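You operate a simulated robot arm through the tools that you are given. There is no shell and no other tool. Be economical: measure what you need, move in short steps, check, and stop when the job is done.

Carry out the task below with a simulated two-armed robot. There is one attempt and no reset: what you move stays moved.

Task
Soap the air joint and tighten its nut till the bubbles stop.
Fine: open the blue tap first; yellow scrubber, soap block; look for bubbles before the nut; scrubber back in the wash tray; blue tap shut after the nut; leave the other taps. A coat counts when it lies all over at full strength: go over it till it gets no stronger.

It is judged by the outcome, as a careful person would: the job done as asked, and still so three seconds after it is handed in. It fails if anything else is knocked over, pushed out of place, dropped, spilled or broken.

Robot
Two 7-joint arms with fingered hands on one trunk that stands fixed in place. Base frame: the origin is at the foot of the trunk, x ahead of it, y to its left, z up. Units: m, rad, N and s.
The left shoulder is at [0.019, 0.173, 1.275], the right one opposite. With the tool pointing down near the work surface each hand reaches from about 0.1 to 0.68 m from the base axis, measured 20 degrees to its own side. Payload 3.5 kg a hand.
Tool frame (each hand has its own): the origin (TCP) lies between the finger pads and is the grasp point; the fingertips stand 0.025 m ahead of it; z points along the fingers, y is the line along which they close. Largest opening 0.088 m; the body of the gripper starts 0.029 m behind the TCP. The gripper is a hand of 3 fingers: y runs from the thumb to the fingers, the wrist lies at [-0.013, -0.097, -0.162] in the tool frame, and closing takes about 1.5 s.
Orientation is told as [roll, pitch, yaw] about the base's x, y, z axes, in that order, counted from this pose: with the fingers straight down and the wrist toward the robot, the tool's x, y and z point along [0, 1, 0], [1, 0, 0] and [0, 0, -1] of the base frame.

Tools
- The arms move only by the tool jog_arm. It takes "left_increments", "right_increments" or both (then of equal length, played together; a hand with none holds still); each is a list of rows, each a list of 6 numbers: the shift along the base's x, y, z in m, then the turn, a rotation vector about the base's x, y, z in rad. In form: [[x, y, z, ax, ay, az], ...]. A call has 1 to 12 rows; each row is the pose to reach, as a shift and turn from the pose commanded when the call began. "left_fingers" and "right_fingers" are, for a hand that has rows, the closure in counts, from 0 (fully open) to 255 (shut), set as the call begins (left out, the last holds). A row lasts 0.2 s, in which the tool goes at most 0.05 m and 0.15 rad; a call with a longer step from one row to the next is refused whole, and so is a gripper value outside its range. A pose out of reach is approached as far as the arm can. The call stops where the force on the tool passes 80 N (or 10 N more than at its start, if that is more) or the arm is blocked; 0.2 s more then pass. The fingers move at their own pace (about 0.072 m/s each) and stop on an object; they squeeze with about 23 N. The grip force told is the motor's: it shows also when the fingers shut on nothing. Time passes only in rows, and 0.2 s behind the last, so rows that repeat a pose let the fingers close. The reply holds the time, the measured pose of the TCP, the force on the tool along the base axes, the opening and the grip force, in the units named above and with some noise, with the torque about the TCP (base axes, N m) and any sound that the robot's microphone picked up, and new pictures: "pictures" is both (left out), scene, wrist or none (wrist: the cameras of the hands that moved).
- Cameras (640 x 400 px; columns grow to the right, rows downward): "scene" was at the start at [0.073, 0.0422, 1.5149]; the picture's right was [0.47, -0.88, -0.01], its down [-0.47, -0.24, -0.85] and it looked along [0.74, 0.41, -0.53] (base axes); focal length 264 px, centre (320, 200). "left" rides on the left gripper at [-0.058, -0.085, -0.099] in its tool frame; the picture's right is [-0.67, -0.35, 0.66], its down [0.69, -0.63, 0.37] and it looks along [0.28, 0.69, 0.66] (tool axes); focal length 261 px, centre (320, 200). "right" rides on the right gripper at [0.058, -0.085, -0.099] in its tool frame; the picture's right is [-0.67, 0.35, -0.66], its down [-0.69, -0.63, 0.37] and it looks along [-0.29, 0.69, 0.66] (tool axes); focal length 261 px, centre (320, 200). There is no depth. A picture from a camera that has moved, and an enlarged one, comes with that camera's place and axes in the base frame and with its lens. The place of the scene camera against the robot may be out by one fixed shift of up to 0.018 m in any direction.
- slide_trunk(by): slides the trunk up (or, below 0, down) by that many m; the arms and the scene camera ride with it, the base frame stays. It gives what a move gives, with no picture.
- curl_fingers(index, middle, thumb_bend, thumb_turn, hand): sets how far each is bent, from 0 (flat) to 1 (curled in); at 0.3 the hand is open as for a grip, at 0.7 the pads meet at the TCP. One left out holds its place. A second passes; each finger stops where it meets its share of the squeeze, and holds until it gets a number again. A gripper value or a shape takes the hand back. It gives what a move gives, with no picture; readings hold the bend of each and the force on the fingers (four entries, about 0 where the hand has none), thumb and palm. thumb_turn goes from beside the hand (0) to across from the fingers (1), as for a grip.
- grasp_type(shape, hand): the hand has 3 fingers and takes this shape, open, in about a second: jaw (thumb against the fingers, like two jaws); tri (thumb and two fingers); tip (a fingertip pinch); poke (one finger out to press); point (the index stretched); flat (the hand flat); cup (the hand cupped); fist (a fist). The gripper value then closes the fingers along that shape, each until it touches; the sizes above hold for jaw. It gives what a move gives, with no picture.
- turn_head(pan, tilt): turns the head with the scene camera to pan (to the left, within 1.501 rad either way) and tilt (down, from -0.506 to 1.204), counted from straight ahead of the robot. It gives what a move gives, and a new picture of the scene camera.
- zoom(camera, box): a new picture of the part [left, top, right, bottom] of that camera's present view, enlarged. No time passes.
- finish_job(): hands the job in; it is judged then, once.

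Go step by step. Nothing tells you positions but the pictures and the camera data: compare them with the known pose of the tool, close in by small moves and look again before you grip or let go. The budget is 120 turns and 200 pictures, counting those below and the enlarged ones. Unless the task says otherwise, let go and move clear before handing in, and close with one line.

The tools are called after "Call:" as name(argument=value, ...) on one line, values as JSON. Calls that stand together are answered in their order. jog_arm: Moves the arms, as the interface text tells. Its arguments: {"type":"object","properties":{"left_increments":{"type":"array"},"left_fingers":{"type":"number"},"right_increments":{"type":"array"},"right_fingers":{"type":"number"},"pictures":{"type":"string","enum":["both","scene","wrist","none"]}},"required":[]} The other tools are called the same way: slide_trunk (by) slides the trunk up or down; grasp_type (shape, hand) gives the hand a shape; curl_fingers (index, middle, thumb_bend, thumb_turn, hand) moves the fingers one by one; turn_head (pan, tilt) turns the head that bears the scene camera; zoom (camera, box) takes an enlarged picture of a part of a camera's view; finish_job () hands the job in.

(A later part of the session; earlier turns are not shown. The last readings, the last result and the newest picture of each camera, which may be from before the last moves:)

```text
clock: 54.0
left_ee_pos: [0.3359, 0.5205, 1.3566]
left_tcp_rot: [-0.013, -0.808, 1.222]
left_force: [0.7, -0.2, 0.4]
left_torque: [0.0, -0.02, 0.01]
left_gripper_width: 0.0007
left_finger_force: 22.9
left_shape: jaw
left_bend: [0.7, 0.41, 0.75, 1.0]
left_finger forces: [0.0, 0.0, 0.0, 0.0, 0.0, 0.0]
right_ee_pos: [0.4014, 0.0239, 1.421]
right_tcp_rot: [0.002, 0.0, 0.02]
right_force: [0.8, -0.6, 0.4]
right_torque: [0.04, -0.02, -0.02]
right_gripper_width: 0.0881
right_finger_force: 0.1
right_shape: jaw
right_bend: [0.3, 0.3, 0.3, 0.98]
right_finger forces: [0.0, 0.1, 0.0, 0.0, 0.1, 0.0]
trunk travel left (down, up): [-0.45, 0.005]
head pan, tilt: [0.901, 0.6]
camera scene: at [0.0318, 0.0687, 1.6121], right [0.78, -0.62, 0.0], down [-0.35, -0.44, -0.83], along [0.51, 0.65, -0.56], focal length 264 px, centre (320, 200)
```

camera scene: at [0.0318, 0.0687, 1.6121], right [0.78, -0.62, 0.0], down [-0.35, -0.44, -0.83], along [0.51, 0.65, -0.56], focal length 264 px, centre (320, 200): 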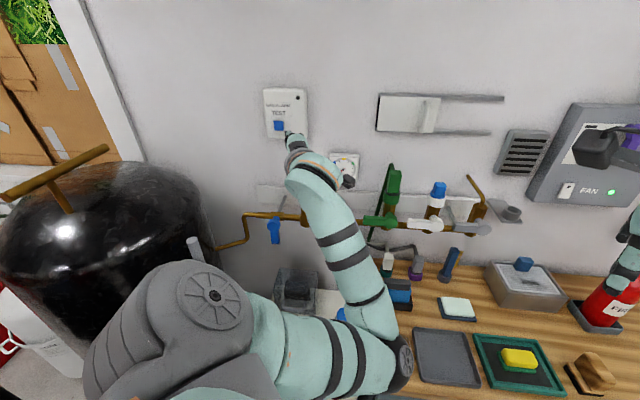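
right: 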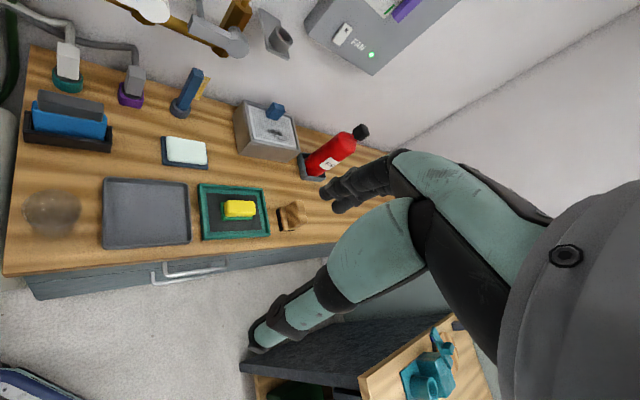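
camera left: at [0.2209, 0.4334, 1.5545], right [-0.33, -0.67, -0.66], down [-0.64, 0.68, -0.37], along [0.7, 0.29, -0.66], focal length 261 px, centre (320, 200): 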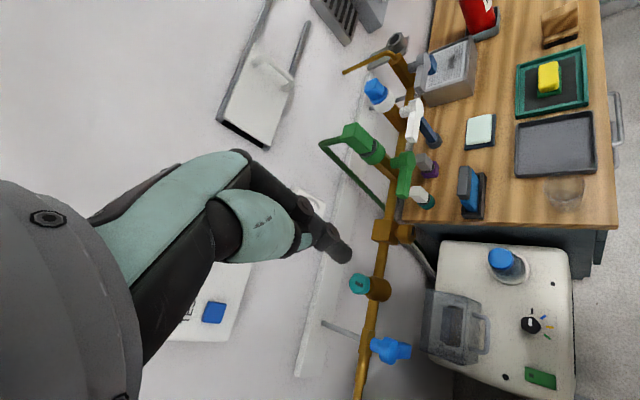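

Now the elbow is low and on the right with the forearm reaching up and left: an ideal posture for the tap. I'll descend gradually.

Call:
jog_arm(left_increments=[[-0.01, 0.01, -0.04, 0, 0, 0], [-0.02, 0.02, -0.08, 0, 0, 0], [-0.03, 0.03, -0.12, 0, 0, 0], [-0.04, 0.04, -0.16, 0, 0, 0], [-0.045, 0.05, -0.2, 0, 0, 0]], pictures="both")

```text
clock: 55.4
left_ee_pos: [0.2821, 0.6009, 1.189]
left_tcp_rot: [0.036, -0.902, 1.212]
left_force: [0.0, -0.1, -0.2]
left_torque: [0.01, 0.0, -0.03]
left_gripper_width: 0.0008
left_finger_force: 22.6
left_shape: jaw
left_bend: [0.7, 0.41, 0.75, 1.0]
left_finger forces: [0.1, 0.1, 0.0, 0.1, 0.1, 0.0]
right_ee_pos: [0.4011, 0.0241, 1.4196]
right_tcp_rot: [0.002, 0.001, 0.02]
right_force: [0.7, 1.6, -0.5]
right_torque: [-0.01, -0.01, -0.01]
right_gripper_width: 0.088
right_finger_force: 0.1
right_shape: jaw
right_bend: [0.3, 0.3, 0.3, 0.98]
right_finger forces: [0.1, 0.0, 0.1, 0.0, 0.1, 0.0]
trunk travel left (down, up): [-0.45, 0.005]
head pan, tilt: [0.901, 0.6]
stopped in row 5 (left hand): the arm was blocked; the commanded pose is now the measured one
camera scene: at [0.0324, 0.0685, 1.6121], right [0.78, -0.62, 0.0], down [-0.35, -0.44, -0.82], along [0.51, 0.65, -0.57], focal length 264 px, centre (320, 200)
camera left: at [0.294, 0.4576, 1.1834], right [0.72, 0.07, -0.69], down [-0.7, 0.13, -0.71], along [0.04, 0.99, 0.14], focal length 261 px, centre (320, 200)
```

scene: 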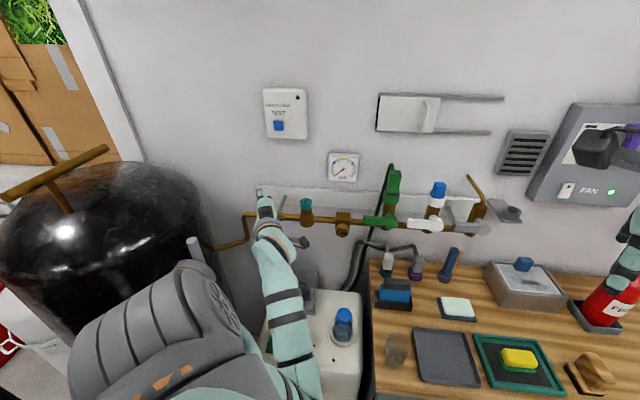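
left: 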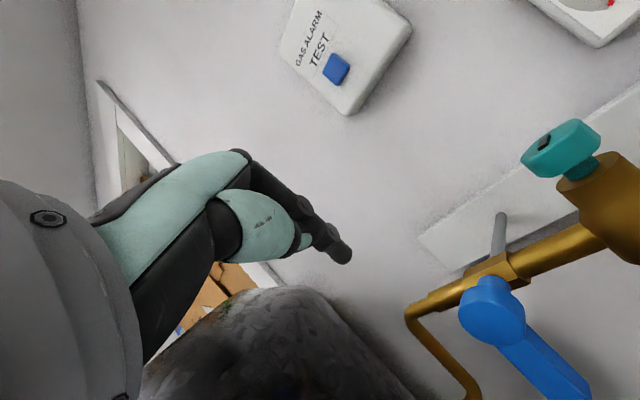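

Tap view is good and the hand is above-left of the handle. The stop shows no tool force, so I'll go down more gently while reaching forward.

Call:
jog_arm(left_increments=[[-0.005, 0.02, -0.03, 0, 0, 0], [-0.01, 0.03, -0.06, 0, 0, 0], [-0.012, 0.04, -0.09, 0, 0, 0], [-0.012, 0.045, -0.12, 0, 0, 0]], pictures="both")

```text
clock: 56.4
left_ee_pos: [0.2716, 0.6442, 1.0671]
left_tcp_rot: [0.033, -0.895, 1.213]
left_force: [0.5, 0.1, 0.0]
left_torque: [0.01, -0.02, 0.01]
left_gripper_width: 0.001
left_finger_force: 23.2
left_shape: jaw
left_bend: [0.7, 0.41, 0.75, 1.0]
left_finger forces: [0.1, 0.0, 0.1, 0.0, 0.0, 0.0]
right_ee_pos: [0.4003, 0.0257, 1.4208]
right_tcp_rot: [-0.001, 0.002, 0.021]
right_force: [0.0, -0.7, -0.5]
right_torque: [0.03, 0.0, 0.0]
right_gripper_width: 0.0877
right_finger_force: 0.1
right_shape: jaw
right_bend: [0.3, 0.3, 0.3, 0.98]
right_finger forces: [0.0, 0.0, 0.0, 0.0, 0.0, 0.1]
trunk travel left (down, up): [-0.45, 0.005]
head pan, tilt: [0.901, 0.6]
camera scene: at [0.032, 0.0695, 1.6121], right [0.78, -0.62, 0.0], down [-0.35, -0.44, -0.82], along [0.51, 0.65, -0.57], focal length 264 px, centre (320, 200)
camera left: at [0.2832, 0.5016, 1.0612], right [0.72, 0.07, -0.7], down [-0.7, 0.13, -0.71], along [0.04, 0.99, 0.14], focal length 261 px, centre (320, 200)
```

scene: 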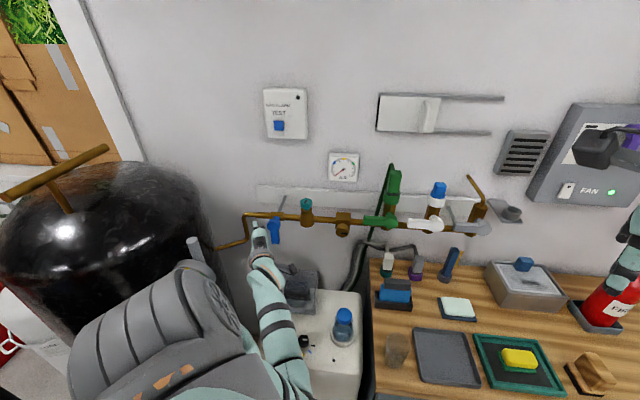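
left: 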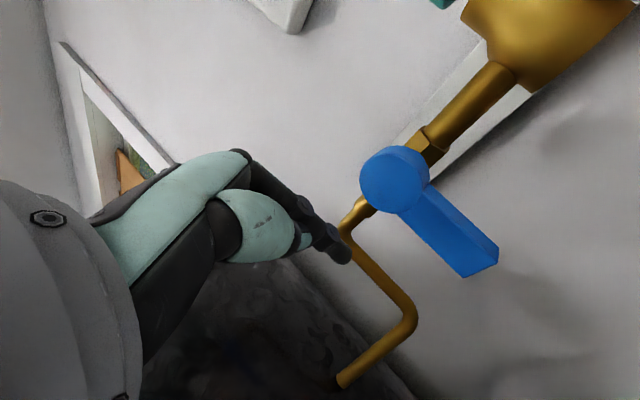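

It works in this posture. Advance left of the handle and push right along the arc.

Call:
jog_arm(left_increments=[[-0.005, 0.02, -0.03, 0, 0, 0], [0.0, 0.042, -0.043, 0, 0, 0], [0.014, 0.044, -0.043, 0, 0, 0], [0.025, 0.033, -0.043, 0, 0, 0], [0.036, 0.021, -0.043, 0, 0, 0], [0.047, 0.011, -0.046, 0, 0, 0], [0.0585, 0.001, -0.046, 0, 0, 0]], pictures="wrist")

```text
clock: 58.0
left_ee_pos: [0.3224, 0.6479, 1.0189]
left_tcp_rot: [0.025, -0.896, 1.224]
left_force: [-34.8, 11.0, -3.4]
left_torque: [-0.76, -0.87, 0.89]
left_gripper_width: 0.0023
left_finger_force: 23.3
left_shape: jaw
left_bend: [0.7, 0.38, 0.44, 1.0]
left_finger forces: [0.0, 24.3, 0.0, 0.0, 13.7, 0.0]
left hand out of reach, approached as far as the arm can: row 1, 2, 3, 4, 5
right_ee_pos: [0.3953, 0.0243, 1.422]
right_tcp_rot: [0.0, -0.002, 0.02]
right_force: [0.4, -0.7, -0.7]
right_torque: [0.01, 0.01, -0.04]
right_gripper_width: 0.0877
right_finger_force: 0.0
right_shape: jaw
right_bend: [0.3, 0.3, 0.3, 0.98]
right_finger forces: [0.0, 0.1, 0.1, 0.1, 0.0, 0.0]
trunk travel left (down, up): [-0.45, 0.005]
head pan, tilt: [0.901, 0.6]
camera left: at [0.3358, 0.5047, 1.015], right [0.72, 0.07, -0.69], down [-0.69, 0.12, -0.71], along [0.04, 0.99, 0.13], focal length 261 px, centre (320, 200)
```

left: 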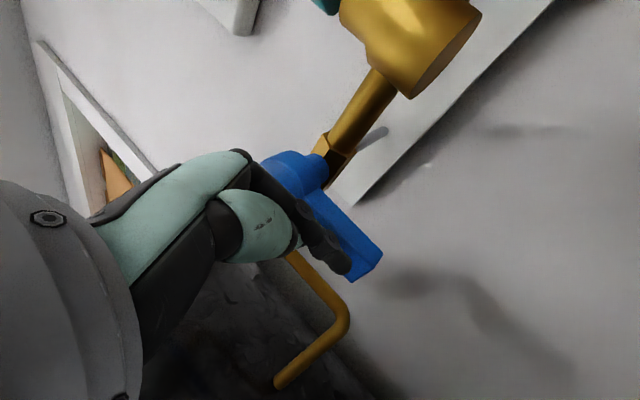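

It resists with ~35 N and the handle hardly moves, so that's likely the stop side. I'll go around the front to the right side of the handle and try the other way.

Call:
jog_arm(left_increments=[[-0.022, 0.02, 0.0, 0, 0, 0], [-0.04, -0.005, 0.005, 0, 0, 0], [-0.045, -0.045, 0.01, 0, 0, 0], [-0.01, -0.075, 0.01, 0, 0, 0], [0.02, -0.075, 0.01, 0, 0, 0]], pictures="both")

```text
clock: 59.4
left_ee_pos: [0.3371, 0.6103, 1.0641]
left_tcp_rot: [0.056, -0.978, 1.246]
left_force: [-0.1, 0.4, -0.4]
left_torque: [-0.01, -0.01, 0.03]
left_gripper_width: 0.0011
left_finger_force: 22.7
left_shape: jaw
left_bend: [0.7, 0.41, 0.74, 1.0]
left_finger forces: [0.1, 0.0, 0.0, 0.0, 0.0, 0.0]
left hand out of reach, approached as far as the arm can: row 1, 2, 3
right_ee_pos: [0.3987, 0.0232, 1.4218]
right_tcp_rot: [0.0, -0.001, 0.02]
right_force: [-1.0, -0.3, 0.9]
right_torque: [0.01, -0.02, -0.03]
right_gripper_width: 0.0879
right_finger_force: 0.1
right_shape: jaw
right_bend: [0.3, 0.3, 0.3, 0.98]
right_finger forces: [0.1, 0.1, 0.1, 0.0, 0.0, 0.0]
trunk travel left (down, up): [-0.45, 0.005]
head pan, tilt: [0.901, 0.6]
stopped in row 5 (left hand): the arm was blocked; the commanded pose is now the measured one
camera scene: at [0.0303, 0.0687, 1.6122], right [0.78, -0.62, 0.0], down [-0.35, -0.44, -0.83], along [0.51, 0.65, -0.56], focal length 264 px, centre (320, 200)
camera left: at [0.3554, 0.4701, 1.0482], right [0.72, 0.16, -0.68], down [-0.69, 0.15, -0.7], along [-0.01, 0.98, 0.22], focal length 261 px, centre (320, 200)
```

scene: 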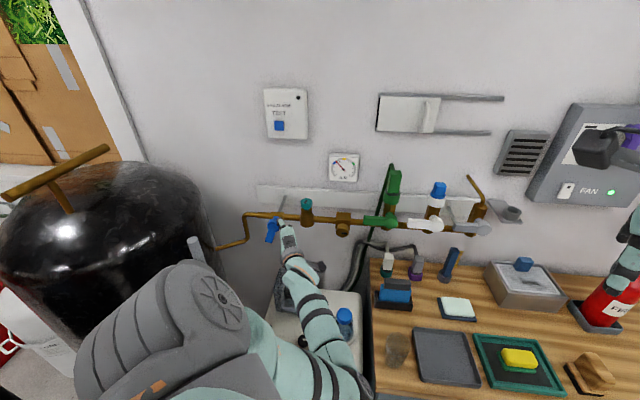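
left: 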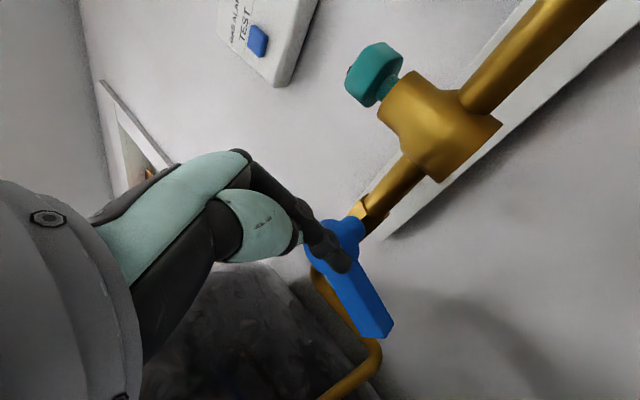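

The handle has swung a bit toward the left and the AIR gauge needle has risen, so it opens that way. Zooming in.

Call:
zoom(camera="scene", box=[230, 140, 390, 260])

```text
3.33 times, centred on (310, 200) of scene
camera zoom: at [0.0303, 0.0687, 1.6122], right [0.78, -0.62, 0.0], down [-0.35, -0.44, -0.83], along [0.51, 0.65, -0.56], focal length 879 px, centre (353, 200)
```

zoom: 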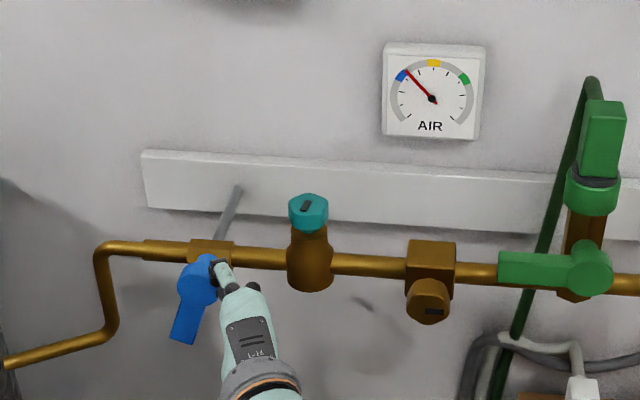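

About 20° open toward the left, and the needle is at the blue mark. I'll set the peg low on the right side of the handle and keep pushing left along the arc.

Call:
jog_arm(left_increments=[[0.01, -0.003, -0.02, 0, 0, 0], [0.014, -0.002, -0.042, 0, 0, 0], [0.0155, 0.016, -0.045, 0, 0, 0], [0.0, 0.028, -0.047, 0, 0, 0], [-0.011, 0.039, -0.0485, 0, 0, 0]], pictures="both")

```text
clock: 60.5
left_ee_pos: [0.3381, 0.6406, 1.0191]
left_tcp_rot: [0.075, -0.964, 1.221]
left_force: [12.4, -35.2, -15.5]
left_torque: [0.91, 0.47, -0.26]
left_gripper_width: 0.0
left_finger_force: 22.9
left_shape: jaw
left_bend: [0.7, 0.5, 0.73, 1.0]
left_finger forces: [0.0, 35.9, 0.0, 0.1, 0.0, 0.0]
left hand out of reach, approached as far as the arm can: row 5
right_ee_pos: [0.4068, 0.0167, 1.4184]
right_tcp_rot: [0.007, 0.008, 0.016]
right_force: [0.0, -0.7, -0.1]
right_torque: [-0.04, 0.02, -0.02]
right_gripper_width: 0.0878
right_finger_force: 0.0
right_shape: jaw
right_bend: [0.3, 0.3, 0.3, 0.98]
right_finger forces: [0.0, 0.1, 0.0, 0.1, 0.0, 0.0]
trunk travel left (down, up): [-0.45, 0.005]
head pan, tilt: [0.901, 0.6]
camera scene: at [0.0399, 0.0605, 1.612], right [0.78, -0.62, -0.01], down [-0.36, -0.44, -0.83], along [0.51, 0.65, -0.56], focal length 264 px, centre (320, 200)
camera left: at [0.3574, 0.4985, 1.0033], right [0.71, 0.15, -0.69], down [-0.7, 0.15, -0.69], along [0.0, 0.98, 0.21], focal length 261 px, centre (320, 200)
```

scene: 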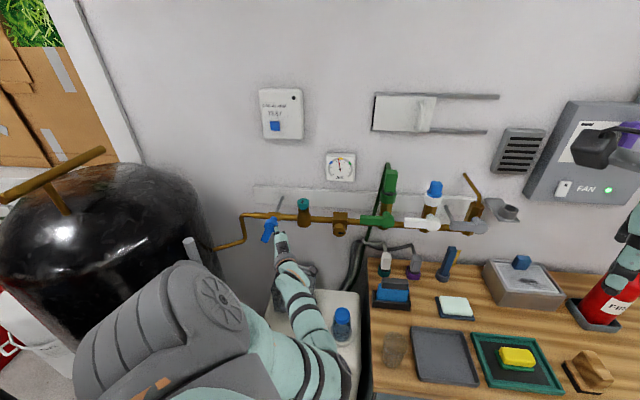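
left: 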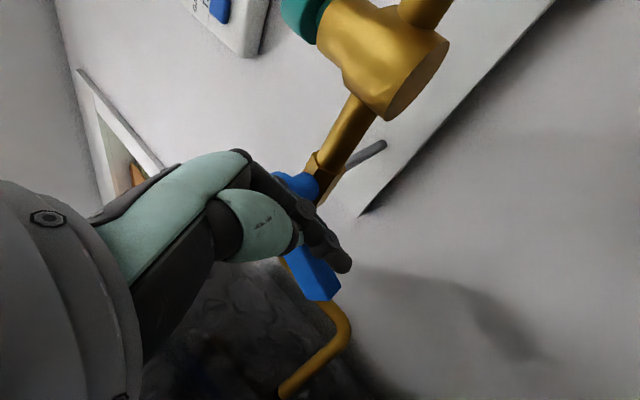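

The gauge needle keeps rising. Continue the arc, left then up.

Call:
jog_arm(left_increments=[[-0.012, 0.01, 0.001, 0, 0, 0], [-0.026, 0.022, 0.0055, 0, 0, 0], [-0.036, 0.031, 0.0135, 0, 0, 0], [-0.044, 0.038, 0.027, 0, 0, 0]], pictures="both")

```text
clock: 61.0
left_ee_pos: [0.3353, 0.6437, 1.0203]
left_tcp_rot: [0.069, -0.945, 1.215]
left_force: [21.2, -40.4, -17.3]
left_torque: [0.95, 0.74, -0.58]
left_gripper_width: 0.0001
left_finger_force: 22.9
left_shape: jaw
left_bend: [0.7, 0.52, 0.73, 1.0]
left_finger forces: [0.0, 47.5, 0.0, 0.1, 0.0, 0.0]
left hand out of reach, approached as far as the arm can: row 1, 2
right_ee_pos: [0.4078, 0.0206, 1.42]
right_tcp_rot: [0.006, 0.008, 0.021]
right_force: [0.3, -0.5, -0.3]
right_torque: [-0.03, 0.04, 0.05]
right_gripper_width: 0.0878
right_finger_force: 0.1
right_shape: jaw
right_bend: [0.3, 0.3, 0.3, 0.98]
right_finger forces: [0.0, 0.0, 0.1, 0.0, 0.0, 0.0]
trunk travel left (down, up): [-0.45, 0.005]
head pan, tilt: [0.901, 0.6]
stopped in row 2 (left hand): the force on the tool passed its limit at 86 N (the readings are from after the stop); the commanded pose is now the measured one
camera scene: at [0.0406, 0.0606, 1.6122], right [0.78, -0.62, -0.01], down [-0.36, -0.44, -0.83], along [0.51, 0.65, -0.56], focal length 264 px, centre (320, 200)
camera left: at [0.3523, 0.5021, 1.0086], right [0.71, 0.12, -0.69], down [-0.7, 0.14, -0.7], along [0.01, 0.98, 0.19], focal length 261 px, centre (320, 200)
```

scene: 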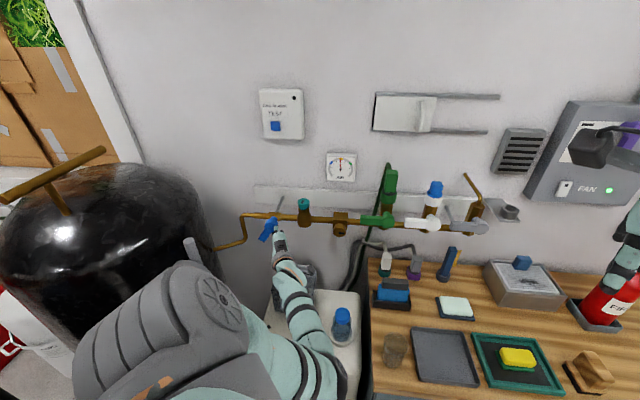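
left: 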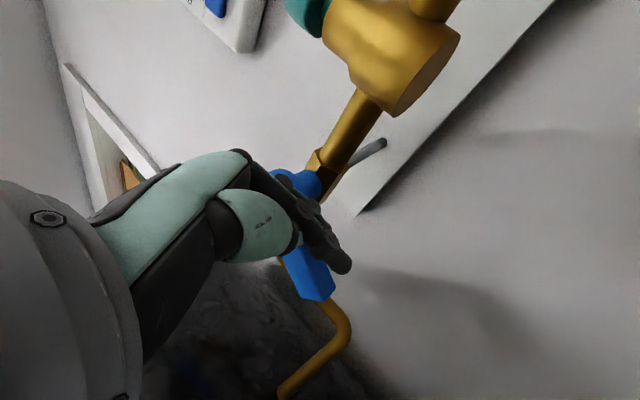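

Call:
zoom(camera="scene", box=[230, 190, 330, 270])

Call:
zoom(camera="left", box=[200, 120, 420, 320])

```text
5.00 times, centred on (280, 230) of scene
camera zoom: at [0.0406, 0.0606, 1.6122], right [0.78, -0.62, -0.01], down [-0.36, -0.44, -0.83], along [0.51, 0.65, -0.56], focal length 1318 px, centre (520, 50)
```

zoom: 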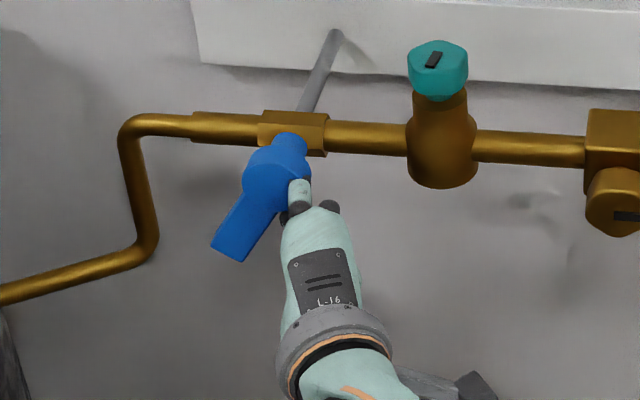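

```text
2.00 times, centred on (310, 220) of left
camera zoom: at [0.3523, 0.5021, 1.0086], right [0.71, 0.12, -0.69], down [-0.7, 0.14, -0.7], along [0.01, 0.98, 0.19], focal length 521 px, centre (340, 160)
```

zoom: 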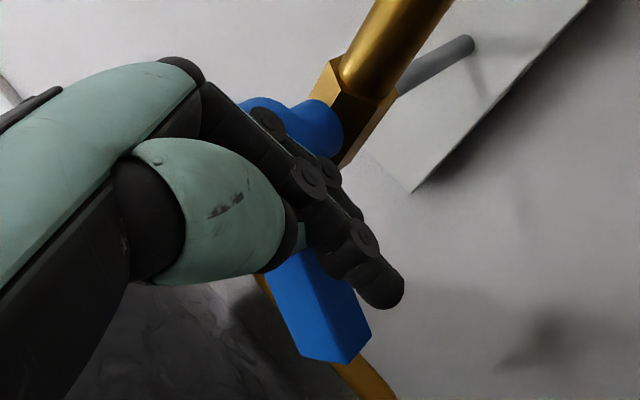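

The fingers contact too near the pivot. I'll back off, drop 3 cm, and push nearer the handle's end.

Call:
jog_arm(left_increments=[[0.018, -0.012, 0, 0, 0, 0], [0.018, -0.012, -0.018, 0, 0, 0], [0.012, -0.008, -0.032, 0, 0, 0], [0.0, 0.002, -0.032, 0, 0, 0], [-0.012, 0.012, -0.03, 0, 0, 0], [-0.024, 0.022, -0.026, 0, 0, 0]], pictures="both")

```text
clock: 62.5
left_ee_pos: [0.3332, 0.659, 1.0007]
left_tcp_rot: [0.083, -0.903, 1.203]
left_force: [24.9, -27.2, -26.8]
left_torque: [0.93, 1.18, -0.32]
left_gripper_width: 0.0001
left_finger_force: 22.8
left_shape: jaw
left_bend: [0.7, 0.51, 0.74, 1.0]
left_finger forces: [0.1, 44.9, 0.0, 0.0, 0.1, 0.0]
left hand out of reach, approached as far as the arm can: row 3, 4, 5, 6
right_ee_pos: [0.408, 0.0272, 1.418]
right_tcp_rot: [0.001, 0.007, 0.022]
right_force: [-0.1, 0.3, -0.5]
right_torque: [-0.01, 0.03, 0.0]
right_gripper_width: 0.0879
right_finger_force: 0.0
right_shape: jaw
right_bend: [0.3, 0.3, 0.3, 0.98]
right_finger forces: [0.0, 0.0, 0.1, 0.0, 0.0, 0.0]
trunk travel left (down, up): [-0.45, 0.005]
head pan, tilt: [0.901, 0.6]
stopped in row 6 (left hand): the force on the tool passed its limit at 82 N (the readings are from after the stop); the commanded pose is now the measured one
camera scene: at [0.0414, 0.0683, 1.6119], right [0.78, -0.62, -0.01], down [-0.36, -0.44, -0.82], along [0.51, 0.65, -0.57], focal length 264 px, centre (320, 200)
camera left: at [0.3503, 0.5174, 0.9921], right [0.69, 0.1, -0.71], down [-0.72, 0.12, -0.68], along [0.02, 0.99, 0.15], focal length 261 px, centre (320, 200)
```

scene: 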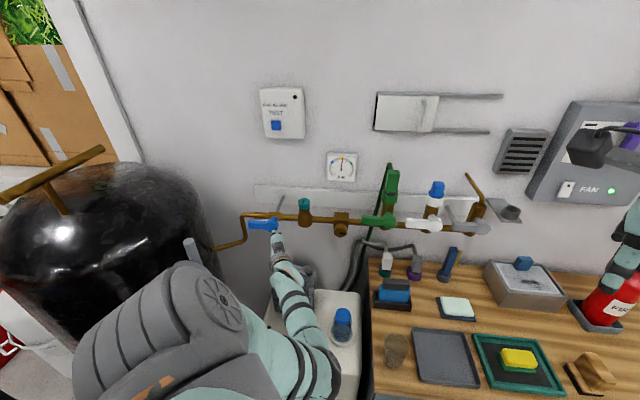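
left: 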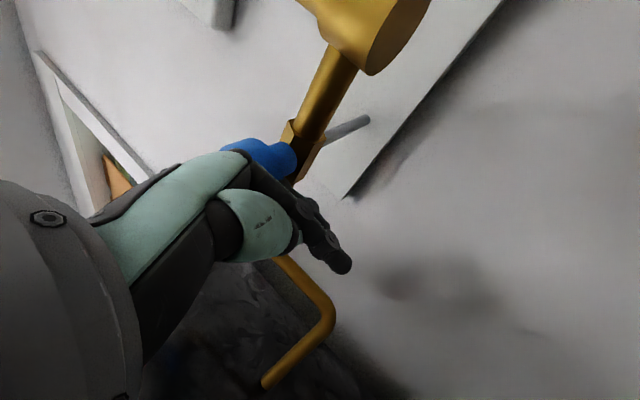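

Call:
zoom(camera="scene", box=[230, 140, 390, 260])

```text
3.33 times, centred on (310, 200) of scene
camera zoom: at [0.0414, 0.0683, 1.6119], right [0.78, -0.62, -0.01], down [-0.36, -0.44, -0.82], along [0.51, 0.65, -0.57], focal length 879 px, centre (353, 200)
```

zoom: 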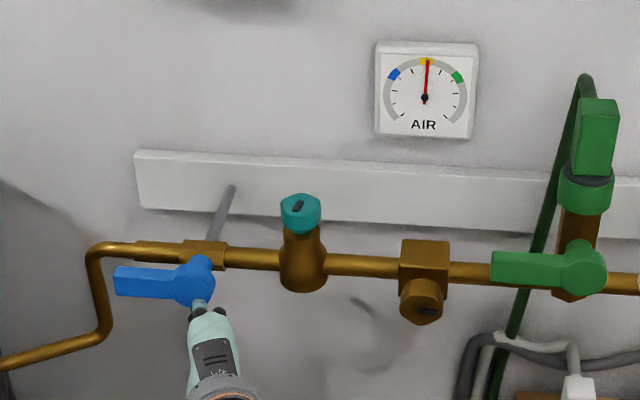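

The blue tap is fully open, in line with the pipe, and the gauge reads at the yellow mark. I'll withdraw the left hand and look at the two fittings closely.

Call:
jog_arm(left_increments=[[0.015, -0.015, -0.005, 0, 0, 0], [0.02, -0.045, 0.0, 0, 0, 0], [0.03, -0.08, 0.02, 0, 0, 0], [0.04, -0.11, 0.05, 0, 0, 0], [0.05, -0.13, 0.09, 0, 0, 0], [0.06, -0.14, 0.13, 0, 0, 0]], pictures="both")

```text
clock: 64.1
left_ee_pos: [0.3912, 0.5867, 1.1584]
left_tcp_rot: [0.067, -0.976, 1.301]
left_force: [-0.2, -0.8, 0.3]
left_torque: [-0.01, -0.01, -0.01]
left_gripper_width: 0.0008
left_finger_force: 22.9
left_shape: jaw
left_bend: [0.7, 0.41, 0.74, 1.0]
left_finger forces: [0.0, 0.0, 0.0, 0.0, 0.0, 0.1]
left hand out of reach, approached as far as the arm can: row 5, 6
right_ee_pos: [0.4011, 0.0282, 1.4217]
right_tcp_rot: [-0.001, 0.002, 0.024]
right_force: [-0.7, 0.0, 0.5]
right_torque: [0.01, -0.03, 0.0]
right_gripper_width: 0.0879
right_finger_force: 0.1
right_shape: jaw
right_bend: [0.3, 0.3, 0.3, 0.98]
right_finger forces: [0.0, 0.1, 0.0, 0.0, 0.1, 0.0]
trunk travel left (down, up): [-0.45, 0.005]
head pan, tilt: [0.901, 0.6]
stopped in row 6 (left hand): the arm was blocked; the commanded pose is now the measured one
camera scene: at [0.0322, 0.0695, 1.6121], right [0.78, -0.62, 0.0], down [-0.35, -0.44, -0.82], along [0.51, 0.65, -0.57], focal length 264 px, centre (320, 200)
camera left: at [0.4194, 0.4478, 1.1419], right [0.7, 0.2, -0.68], down [-0.71, 0.1, -0.7], along [-0.07, 0.97, 0.22], focal length 261 px, centre (320, 200)
```

scene: 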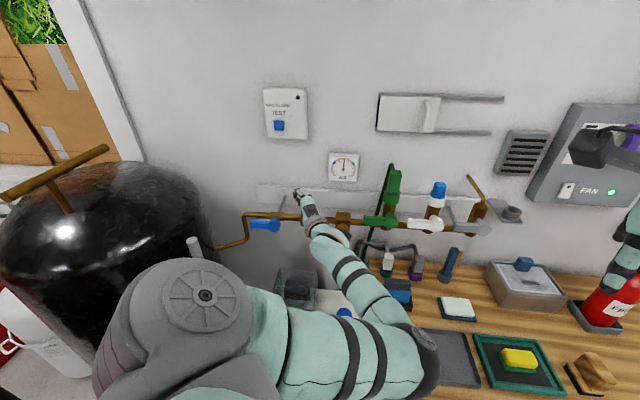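
left: 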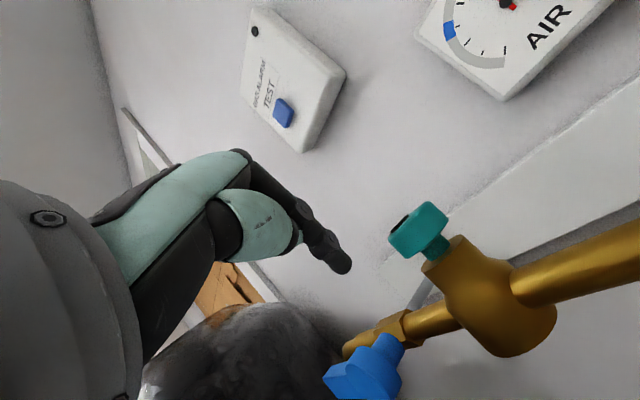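

Call:
zoom(camera="left", box=[360, 180, 580, 380])

Call:
zoom(camera="scene", box=[280, 180, 380, 260])

```text
2.00 times, centred on (470, 280) of left
camera zoom: at [0.4194, 0.4478, 1.1419], right [0.7, 0.2, -0.68], down [-0.71, 0.1, -0.7], along [-0.07, 0.97, 0.22], focal length 521 px, centre (20, 40)
```

zoom: 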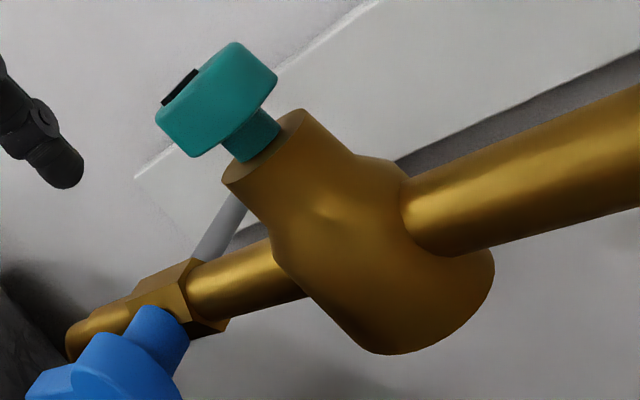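

```text
5.00 times, centred on (330, 220) of scene
camera zoom: at [0.0322, 0.0695, 1.6121], right [0.78, -0.62, 0.0], down [-0.35, -0.44, -0.82], along [0.51, 0.65, -0.57], focal length 1318 px, centre (270, 100)
```

zoom: 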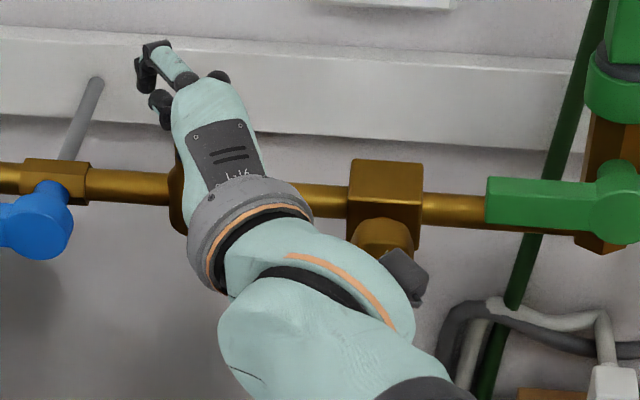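

The teal piece is a knob on a stem (looks like a valve), while the brass block has the brass hex nut. My wrist is close to the pipe, so I'll lift straight up and then return to a plain pointing-down posture; the right arm moves aside too.

Call:
jog_arm(left_increments=[[-0.005, -0.01, 0.03, 0, 0, 0], [-0.01, -0.02, 0.06, 0, 0, 0], [-0.02, -0.03, 0.1, 0, 0, 0], [-0.03, -0.04, 0.14, 0, 0, 0], [-0.04, -0.05, 0.18, 0, 0, 0]], right_increments=[[-0.01, -0.045, 0, 0, 0, 0], [-0.02, -0.09, 0, 0, 0, 0], [-0.03, -0.135, 0, 0, 0, 0], [-0.04, -0.18, 0, 0, 0, 0], [-0.05, -0.225, 0, 0, 0, 0]], pictures="scene")

```text
clock: 65.5
left_ee_pos: [0.3285, 0.5695, 1.3488]
left_tcp_rot: [0.047, -0.99, 1.395]
left_force: [0.0, -0.5, 0.3]
left_torque: [-0.02, -0.01, -0.03]
left_gripper_width: 0.0006
left_finger_force: 23.2
left_shape: jaw
left_bend: [0.7, 0.41, 0.74, 1.0]
left_finger forces: [0.0, 0.0, 0.0, 0.0, 0.0, 0.1]
left hand out of reach, approached as far as the arm can: row 3, 4, 5
right_ee_pos: [0.3511, -0.1973, 1.4209]
right_tcp_rot: [-0.003, 0.001, 0.023]
right_force: [0.4, 0.4, 0.6]
right_torque: [-0.03, -0.04, 0.02]
right_gripper_width: 0.0878
right_finger_force: 0.0
right_shape: jaw
right_bend: [0.3, 0.3, 0.3, 0.98]
right_finger forces: [0.0, 0.1, 0.0, 0.1, 0.0, 0.0]
trunk travel left (down, up): [-0.45, 0.005]
head pan, tilt: [0.901, 0.6]
stopped in row 5 (left hand): the arm was blocked; the commanded pose is now the measured one
camera scene: at [0.032, 0.0701, 1.612], right [0.78, -0.62, 0.0], down [-0.35, -0.44, -0.82], along [0.51, 0.65, -0.57], focal length 264 px, centre (320, 200)
```

scene: 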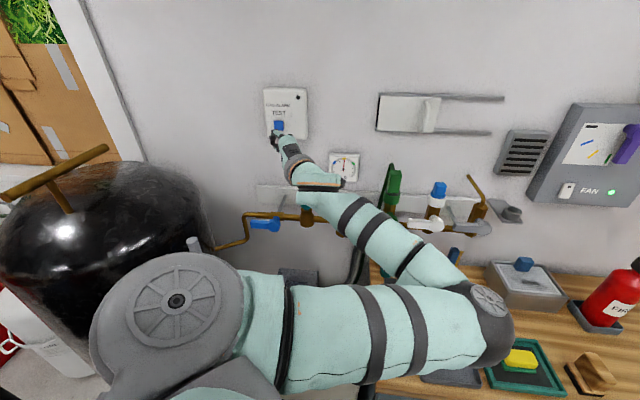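

Now unwind to the pointing-down orientation above the bench side.

Call:
jog_arm(left_increments=[[0.005, -0.018, 0.0, -0.06, 0.066, -0.108], [0.01, -0.036, 0.0, -0.121, 0.132, -0.216], [0.015, -0.054, 0, -0.181, 0.198, -0.324], [0.02, -0.072, 0, -0.241, 0.264, -0.431], [0.025, -0.09, 0, -0.302, 0.33, -0.539], [0.03, -0.108, 0, -0.362, 0.396, -0.647], [0.035, -0.126, 0, -0.422, 0.461, -0.755], [0.04, -0.144, 0, -0.483, 0.527, -0.863], [0.05, -0.162, 0, -0.543, 0.593, -0.971], [0.06, -0.18, 0, -0.603, 0.659, -1.078], [0.07, -0.2, 0, -0.664, 0.725, -1.186], [0.08, -0.22, 0, -0.724, 0.791, -1.294]], left_fingers=0, pictures="scene")

```text
clock: 68.1
left_ee_pos: [0.4091, 0.3446, 1.348]
left_tcp_rot: [-0.007, 0.0, -0.006]
left_force: [0.7, 0.5, 0.4]
left_torque: [-0.03, -0.03, -0.01]
left_gripper_width: 0.0876
left_finger_force: 0.1
left_shape: jaw
left_bend: [0.3, 0.3, 0.3, 0.98]
left_finger forces: [0.0, 0.1, 0.0, 0.0, 0.0, 0.0]
right_ee_pos: [0.3502, -0.1983, 1.4195]
right_tcp_rot: [0.0, 0.002, 0.023]
right_force: [0.0, -0.3, 1.2]
right_torque: [-0.04, -0.01, -0.01]
right_gripper_width: 0.0877
right_finger_force: 0.0
right_shape: jaw
right_bend: [0.3, 0.3, 0.3, 0.98]
right_finger forces: [0.0, 0.1, 0.0, 0.0, 0.0, 0.0]
trunk travel left (down, up): [-0.45, 0.005]
head pan, tilt: [0.901, 0.6]
camera scene: at [0.0322, 0.0685, 1.6121], right [0.78, -0.62, 0.0], down [-0.35, -0.44, -0.83], along [0.51, 0.65, -0.57], focal length 264 px, centre (320, 200)
```

scene: 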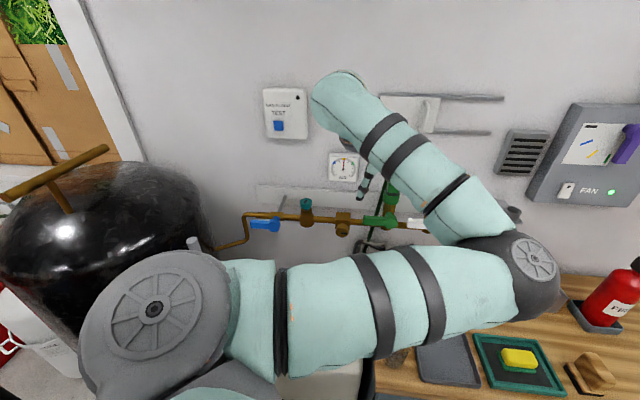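

Next the scrubber: I'll extend the left hand forward above the wash tray at height, then lower the trunk.

Call:
jog_arm(left_increments=[[0.025, -0.035, 0, 0, 0, 0], [0.05, -0.07, 0, 0, 0, 0], [0.08, -0.105, 0, 0, 0, 0], [0.11, -0.14, 0, 0, 0, 0], [0.14, -0.175, 0, 0, 0, 0], [0.17, -0.21, 0, 0, 0, 0], [0.19, -0.245, 0, 0, 0, 0]], right_increments=[[-0.01, -0.02, -0.01, 0, 0, 0], [-0.02, -0.04, -0.02, 0, 0, 0], [-0.03, -0.06, -0.03, 0, 0, 0], [-0.04, -0.08, -0.04, 0, 0, 0], [-0.05, -0.1, -0.05, 0, 0, 0], [-0.05, -0.12, -0.05, 0, 0, 0], [-0.05, -0.14, -0.05, 0, 0, 0]], pictures="none")

Call:
slide_trunk(by=-0.3)

Call:
turn_head(pan=0.2, tilt=0.65)

Call:
zoom(camera="left", box=[0, 0, 640, 400])

```text
clock: 69.7
left_ee_pos: [0.6023, 0.1001, 1.3483]
left_tcp_rot: [-0.007, -0.001, -0.004]
left_force: [-0.4, 0.3, -0.1]
left_torque: [0.02, 0.04, 0.02]
left_gripper_width: 0.0881
left_finger_force: 0.1
left_shape: jaw
left_bend: [0.3, 0.3, 0.3, 0.98]
left_finger forces: [0.0, 0.0, 0.1, 0.0, 0.0, 0.0]
right_ee_pos: [0.2989, -0.3404, 1.3706]
right_tcp_rot: [0.001, 0.003, 0.024]
right_force: [-0.2, -0.2, 0.0]
right_torque: [0.0, -0.02, 0.0]
right_gripper_width: 0.0877
right_finger_force: 0.1
right_shape: jaw
right_bend: [0.3, 0.3, 0.3, 0.98]
right_finger forces: [0.1, 0.0, 0.1, 0.0, 0.1, 0.0]
trunk travel left (down, up): [-0.45, 0.005]
head pan, tilt: [0.901, 0.6]
```

```text
clock: 72.7
left_ee_pos: [0.6102, 0.1425, 1.0564]
left_tcp_rot: [0.012, -0.021, 0.077]
left_force: [0.1, -0.5, 0.2]
left_torque: [-0.01, 0.03, -0.02]
left_gripper_width: 0.0877
left_finger_force: 0.1
left_shape: jaw
left_bend: [0.3, 0.3, 0.3, 0.98]
left_finger forces: [0.0, 0.1, 0.0, 0.0, 0.0, 0.0]
right_ee_pos: [0.3387, -0.3382, 1.0227]
right_tcp_rot: [0.006, 0.138, 0.022]
right_force: [1.0, 0.2, -0.1]
right_torque: [-0.01, -0.02, 0.02]
right_gripper_width: 0.088
right_finger_force: 0.1
right_shape: jaw
right_bend: [0.3, 0.3, 0.3, 0.98]
right_finger forces: [0.0, 0.0, 0.0, 0.0, 0.0, 0.0]
trunk travel left (down, up): [-0.15, 0.305]
head pan, tilt: [0.901, 0.6]
```

```text
clock: 73.7
left_ee_pos: [0.6109, 0.1434, 1.0582]
left_tcp_rot: [0.009, -0.025, 0.077]
left_force: [0.6, 0.2, 0.1]
left_torque: [0.01, 0.03, 0.0]
left_gripper_width: 0.088
left_finger_force: 0.1
left_shape: jaw
left_bend: [0.3, 0.3, 0.3, 0.98]
left_finger forces: [0.1, 0.0, 0.0, 0.0, 0.0, 0.0]
right_ee_pos: [0.3388, -0.3377, 1.0244]
right_tcp_rot: [0.004, 0.139, 0.025]
right_force: [0.1, 0.2, -0.3]
right_torque: [-0.01, -0.01, 0.0]
right_gripper_width: 0.0876
right_finger_force: 0.2
right_shape: jaw
right_bend: [0.3, 0.3, 0.3, 0.98]
right_finger forces: [0.0, 0.0, 0.0, 0.0, 0.1, 0.0]
trunk travel left (down, up): [-0.15, 0.305]
head pan, tilt: [0.201, 0.649]
camera scene: at [0.1865, 0.017, 1.2675], right [0.19, -0.98, -0.05], down [-0.77, -0.12, -0.63], along [0.61, 0.16, -0.78], focal length 264 px, centre (320, 200)
```

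scene: 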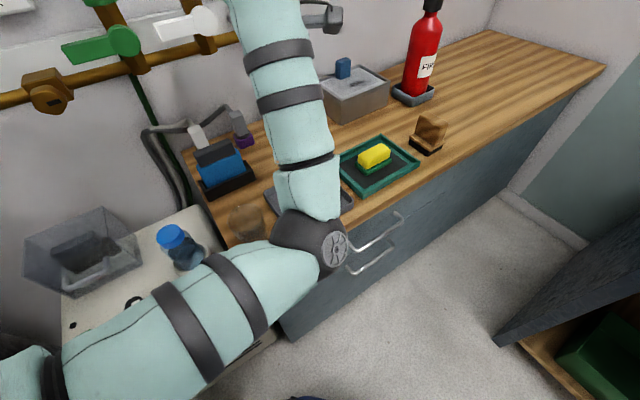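

```text
1.00 times, centred on (320, 200) of left (not enlarged: the box is as wide or as high as the picture)
camera zoom: at [0.5279, 0.0766, 1.155], right [-0.28, -0.69, -0.67], down [-0.67, 0.64, -0.37], along [0.69, 0.35, -0.64], focal length 261 px, centre (320, 200)
```

zoom: 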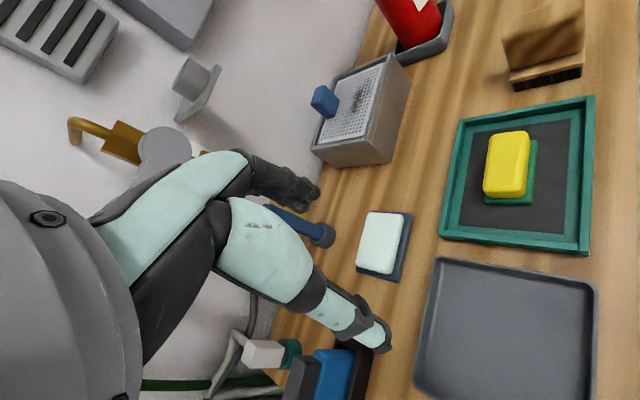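

From both cameras the scrubber's yellow top is near (0.731, 0.0, 0.79), long axis along the bench. I'll turn the hand so it closes across its short side and move above it.

Call:
jog_arm(left_increments=[[0.02, -0.024, -0.01, 0, 0, 0.13], [0.04, -0.048, -0.02, 0, 0, 0.26], [0.06, -0.072, -0.04, 0, 0, 0.39], [0.08, -0.096, -0.06, 0, 0, 0.52], [0.1, -0.12, -0.08, 0, 0, 0.65], [0.119, -0.143, -0.11, 0, 0.02, 0.78]], pictures="both")

```text
clock: 75.1
left_ee_pos: [0.6258, 0.0094, 0.9571]
left_tcp_rot: [0.002, 0.021, 0.749]
left_force: [-0.5, 0.3, -1.0]
left_torque: [0.02, 0.0, 0.02]
left_gripper_width: 0.0881
left_finger_force: 0.1
left_shape: jaw
left_bend: [0.3, 0.3, 0.3, 0.98]
left_finger forces: [0.0, 0.0, 0.0, 0.0, 0.0, 0.1]
left hand out of reach, approached as far as the arm can: row 4, 5, 6
right_ee_pos: [0.3387, -0.3364, 1.0236]
right_tcp_rot: [0.001, 0.138, 0.023]
right_force: [0.3, -0.2, -0.2]
right_torque: [0.01, 0.03, -0.04]
right_gripper_width: 0.0877
right_finger_force: 0.0
right_shape: jaw
right_bend: [0.3, 0.3, 0.3, 0.98]
right_finger forces: [0.0, 0.0, 0.0, 0.0, 0.0, 0.0]
trunk travel left (down, up): [-0.15, 0.305]
head pan, tilt: [0.201, 0.649]
camera scene: at [0.1873, 0.0178, 1.2674], right [0.19, -0.98, -0.05], down [-0.77, -0.12, -0.63], along [0.61, 0.16, -0.78], focal length 264 px, centre (320, 200)
camera left: at [0.6044, -0.0914, 1.0578], right [0.19, -0.74, -0.65], down [-0.93, 0.07, -0.35], along [0.3, 0.67, -0.67], focal length 261 px, centre (320, 200)
```

scene: 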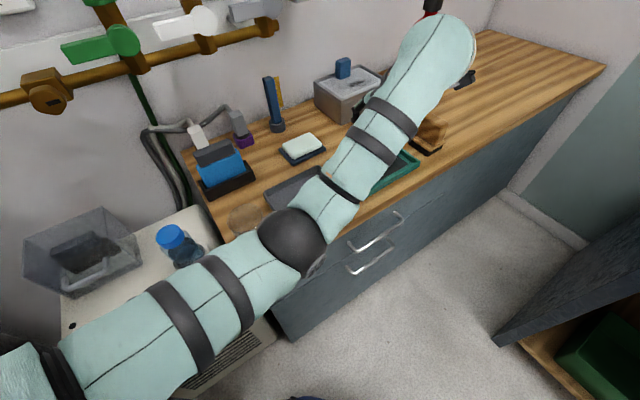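
left: 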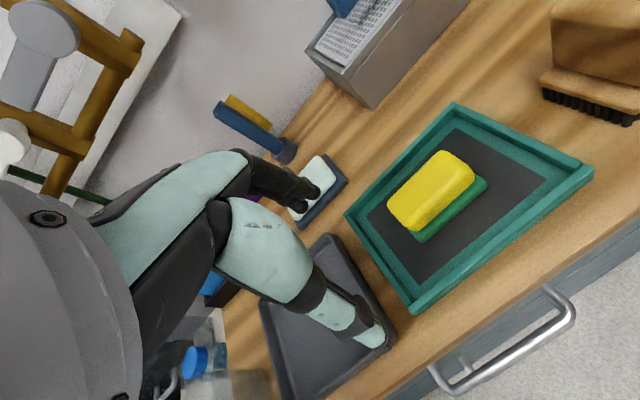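

The left arm is short of the scrubber when pointing straight down. Tilting the hand sideways (fingers slanting along the bench, still closing across the short side) brings the wrist ~6 cm nearer. Scrubber refined: centre (0.727, 0.013), 8 × 5 cm. I'll lower the trunk slightly and take that tilt.

Call:
slide_trunk(by=-0.05)

Call:
jog_arm(left_increments=[[0.005, 0.01, 0, -0.087, -0.09, 0.017], [0.01, 0.02, 0, -0.174, -0.18, 0.033], [0.02, 0.03, 0, -0.261, -0.27, 0.05], [0.03, 0.04, 0, -0.348, -0.36, 0.067], [0.04, 0.045, 0, -0.435, -0.45, 0.083], [0.05, 0.05, -0.01, -0.522, -0.54, 0.1]], pictures="both")

```text
clock: 76.1
left_ee_pos: [0.6229, 0.0055, 0.9047]
left_tcp_rot: [-0.002, 0.017, 0.775]
left_force: [0.6, -0.8, -0.4]
left_torque: [0.0, -0.02, 0.0]
left_gripper_width: 0.0878
left_finger_force: 0.1
left_shape: jaw
left_bend: [0.3, 0.3, 0.3, 0.98]
left_finger forces: [0.0, 0.0, 0.1, 0.1, 0.1, 0.1]
right_ee_pos: [0.3534, -0.3379, 0.9513]
right_tcp_rot: [0.006, 0.204, 0.024]
right_force: [-0.6, -1.2, 0.9]
right_torque: [0.0, -0.01, -0.01]
right_gripper_width: 0.0879
right_finger_force: 0.0
right_shape: jaw
right_bend: [0.3, 0.3, 0.3, 0.98]
right_finger forces: [0.0, 0.0, 0.0, 0.0, 0.0, 0.1]
trunk travel left (down, up): [-0.1, 0.355]
head pan, tilt: [0.201, 0.649]
```

```text
clock: 77.5
left_ee_pos: [0.569, 0.0899, 0.9371]
left_tcp_rot: [-0.63, 0.029, 0.845]
left_force: [-0.9, 0.0, 0.3]
left_torque: [-0.06, -0.05, -0.03]
left_gripper_width: 0.0879
left_finger_force: 0.0
left_shape: jaw
left_bend: [0.3, 0.3, 0.3, 0.98]
left_finger forces: [0.1, 0.1, 0.1, 0.0, 0.1, 0.1]
left hand out of reach, approached as far as the arm can: row 2, 3, 4, 5, 6
right_ee_pos: [0.3521, -0.3372, 0.9516]
right_tcp_rot: [0.004, 0.203, 0.023]
right_force: [-0.2, 0.1, 0.4]
right_torque: [0.0, 0.02, 0.01]
right_gripper_width: 0.088
right_finger_force: 0.0
right_shape: jaw
right_bend: [0.3, 0.3, 0.3, 0.98]
right_finger forces: [0.0, 0.0, 0.1, 0.0, 0.0, 0.0]
trunk travel left (down, up): [-0.1, 0.355]
head pan, tilt: [0.201, 0.649]
camera scene: at [0.2255, 0.0191, 1.1957], right [0.19, -0.98, -0.06], down [-0.82, -0.12, -0.56], along [0.54, 0.16, -0.82], focal length 264 px, centre (320, 200)
camera left: at [0.5072, 0.0364, 1.0549], right [0.46, -0.88, -0.13], down [-0.69, -0.26, -0.68], along [0.56, 0.4, -0.72], focal length 261 px, centre (320, 200)
```

scene: 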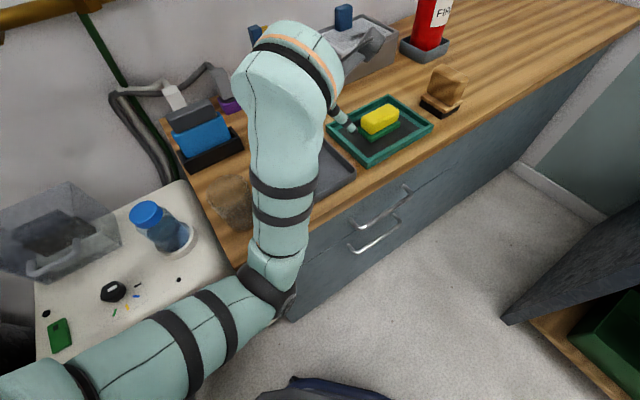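
left: 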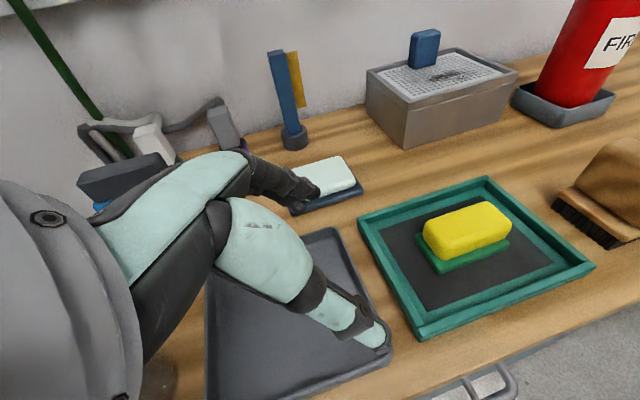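

The tilt is reached and the arm is bent with extension in reserve. I'll move toward the scrubber along the fingers.

Call:
jog_arm(left_increments=[[0.03, -0.01, 0.0, 0, 0, 0], [0.06, -0.02, 0.0, 0, 0, 0], [0.09, -0.025, -0.02, 0, 0, 0], [0.108, -0.03, -0.04, 0, 0, 0]], pictures="both")

```text
clock: 78.5
left_ee_pos: [0.5873, 0.0835, 0.9576]
left_tcp_rot: [-0.624, 0.028, 0.845]
left_force: [-0.8, -0.1, 0.5]
left_torque: [0.01, 0.0, 0.0]
left_gripper_width: 0.0883
left_finger_force: 0.0
left_shape: jaw
left_bend: [0.3, 0.3, 0.3, 0.98]
left_finger forces: [0.0, 0.1, 0.0, 0.1, 0.1, 0.0]
left hand out of reach, approached as far as the arm can: row 1, 2, 3, 4
right_ee_pos: [0.3525, -0.338, 0.9503]
right_tcp_rot: [0.006, 0.2, 0.025]
right_force: [0.1, -0.9, -0.7]
right_torque: [-0.01, -0.03, -0.02]
right_gripper_width: 0.0879
right_finger_force: 0.0
right_shape: jaw
right_bend: [0.3, 0.3, 0.3, 0.98]
right_finger forces: [0.0, 0.0, 0.0, 0.1, 0.1, 0.1]
trunk travel left (down, up): [-0.1, 0.355]
head pan, tilt: [0.201, 0.649]
camera scene: at [0.2248, 0.0159, 1.1959], right [0.19, -0.98, -0.07], down [-0.82, -0.12, -0.56], along [0.54, 0.16, -0.82], focal length 264 px, centre (320, 200)
camera left: at [0.5257, 0.029, 1.0751], right [0.46, -0.88, -0.13], down [-0.69, -0.26, -0.68], along [0.56, 0.4, -0.72], focal length 261 px, centre (320, 200)
```

scene: 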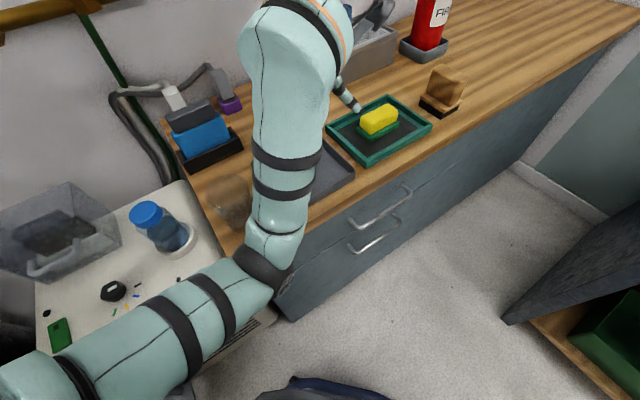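
left: 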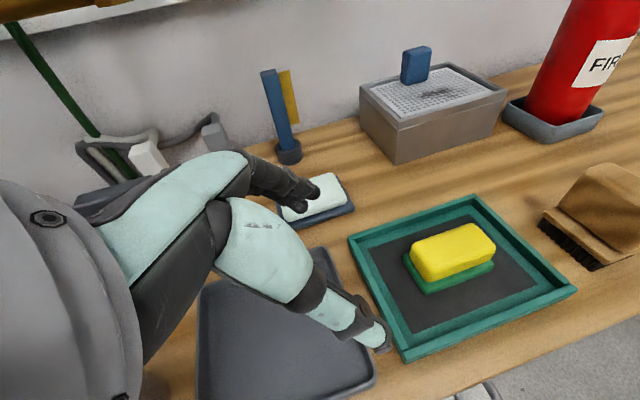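

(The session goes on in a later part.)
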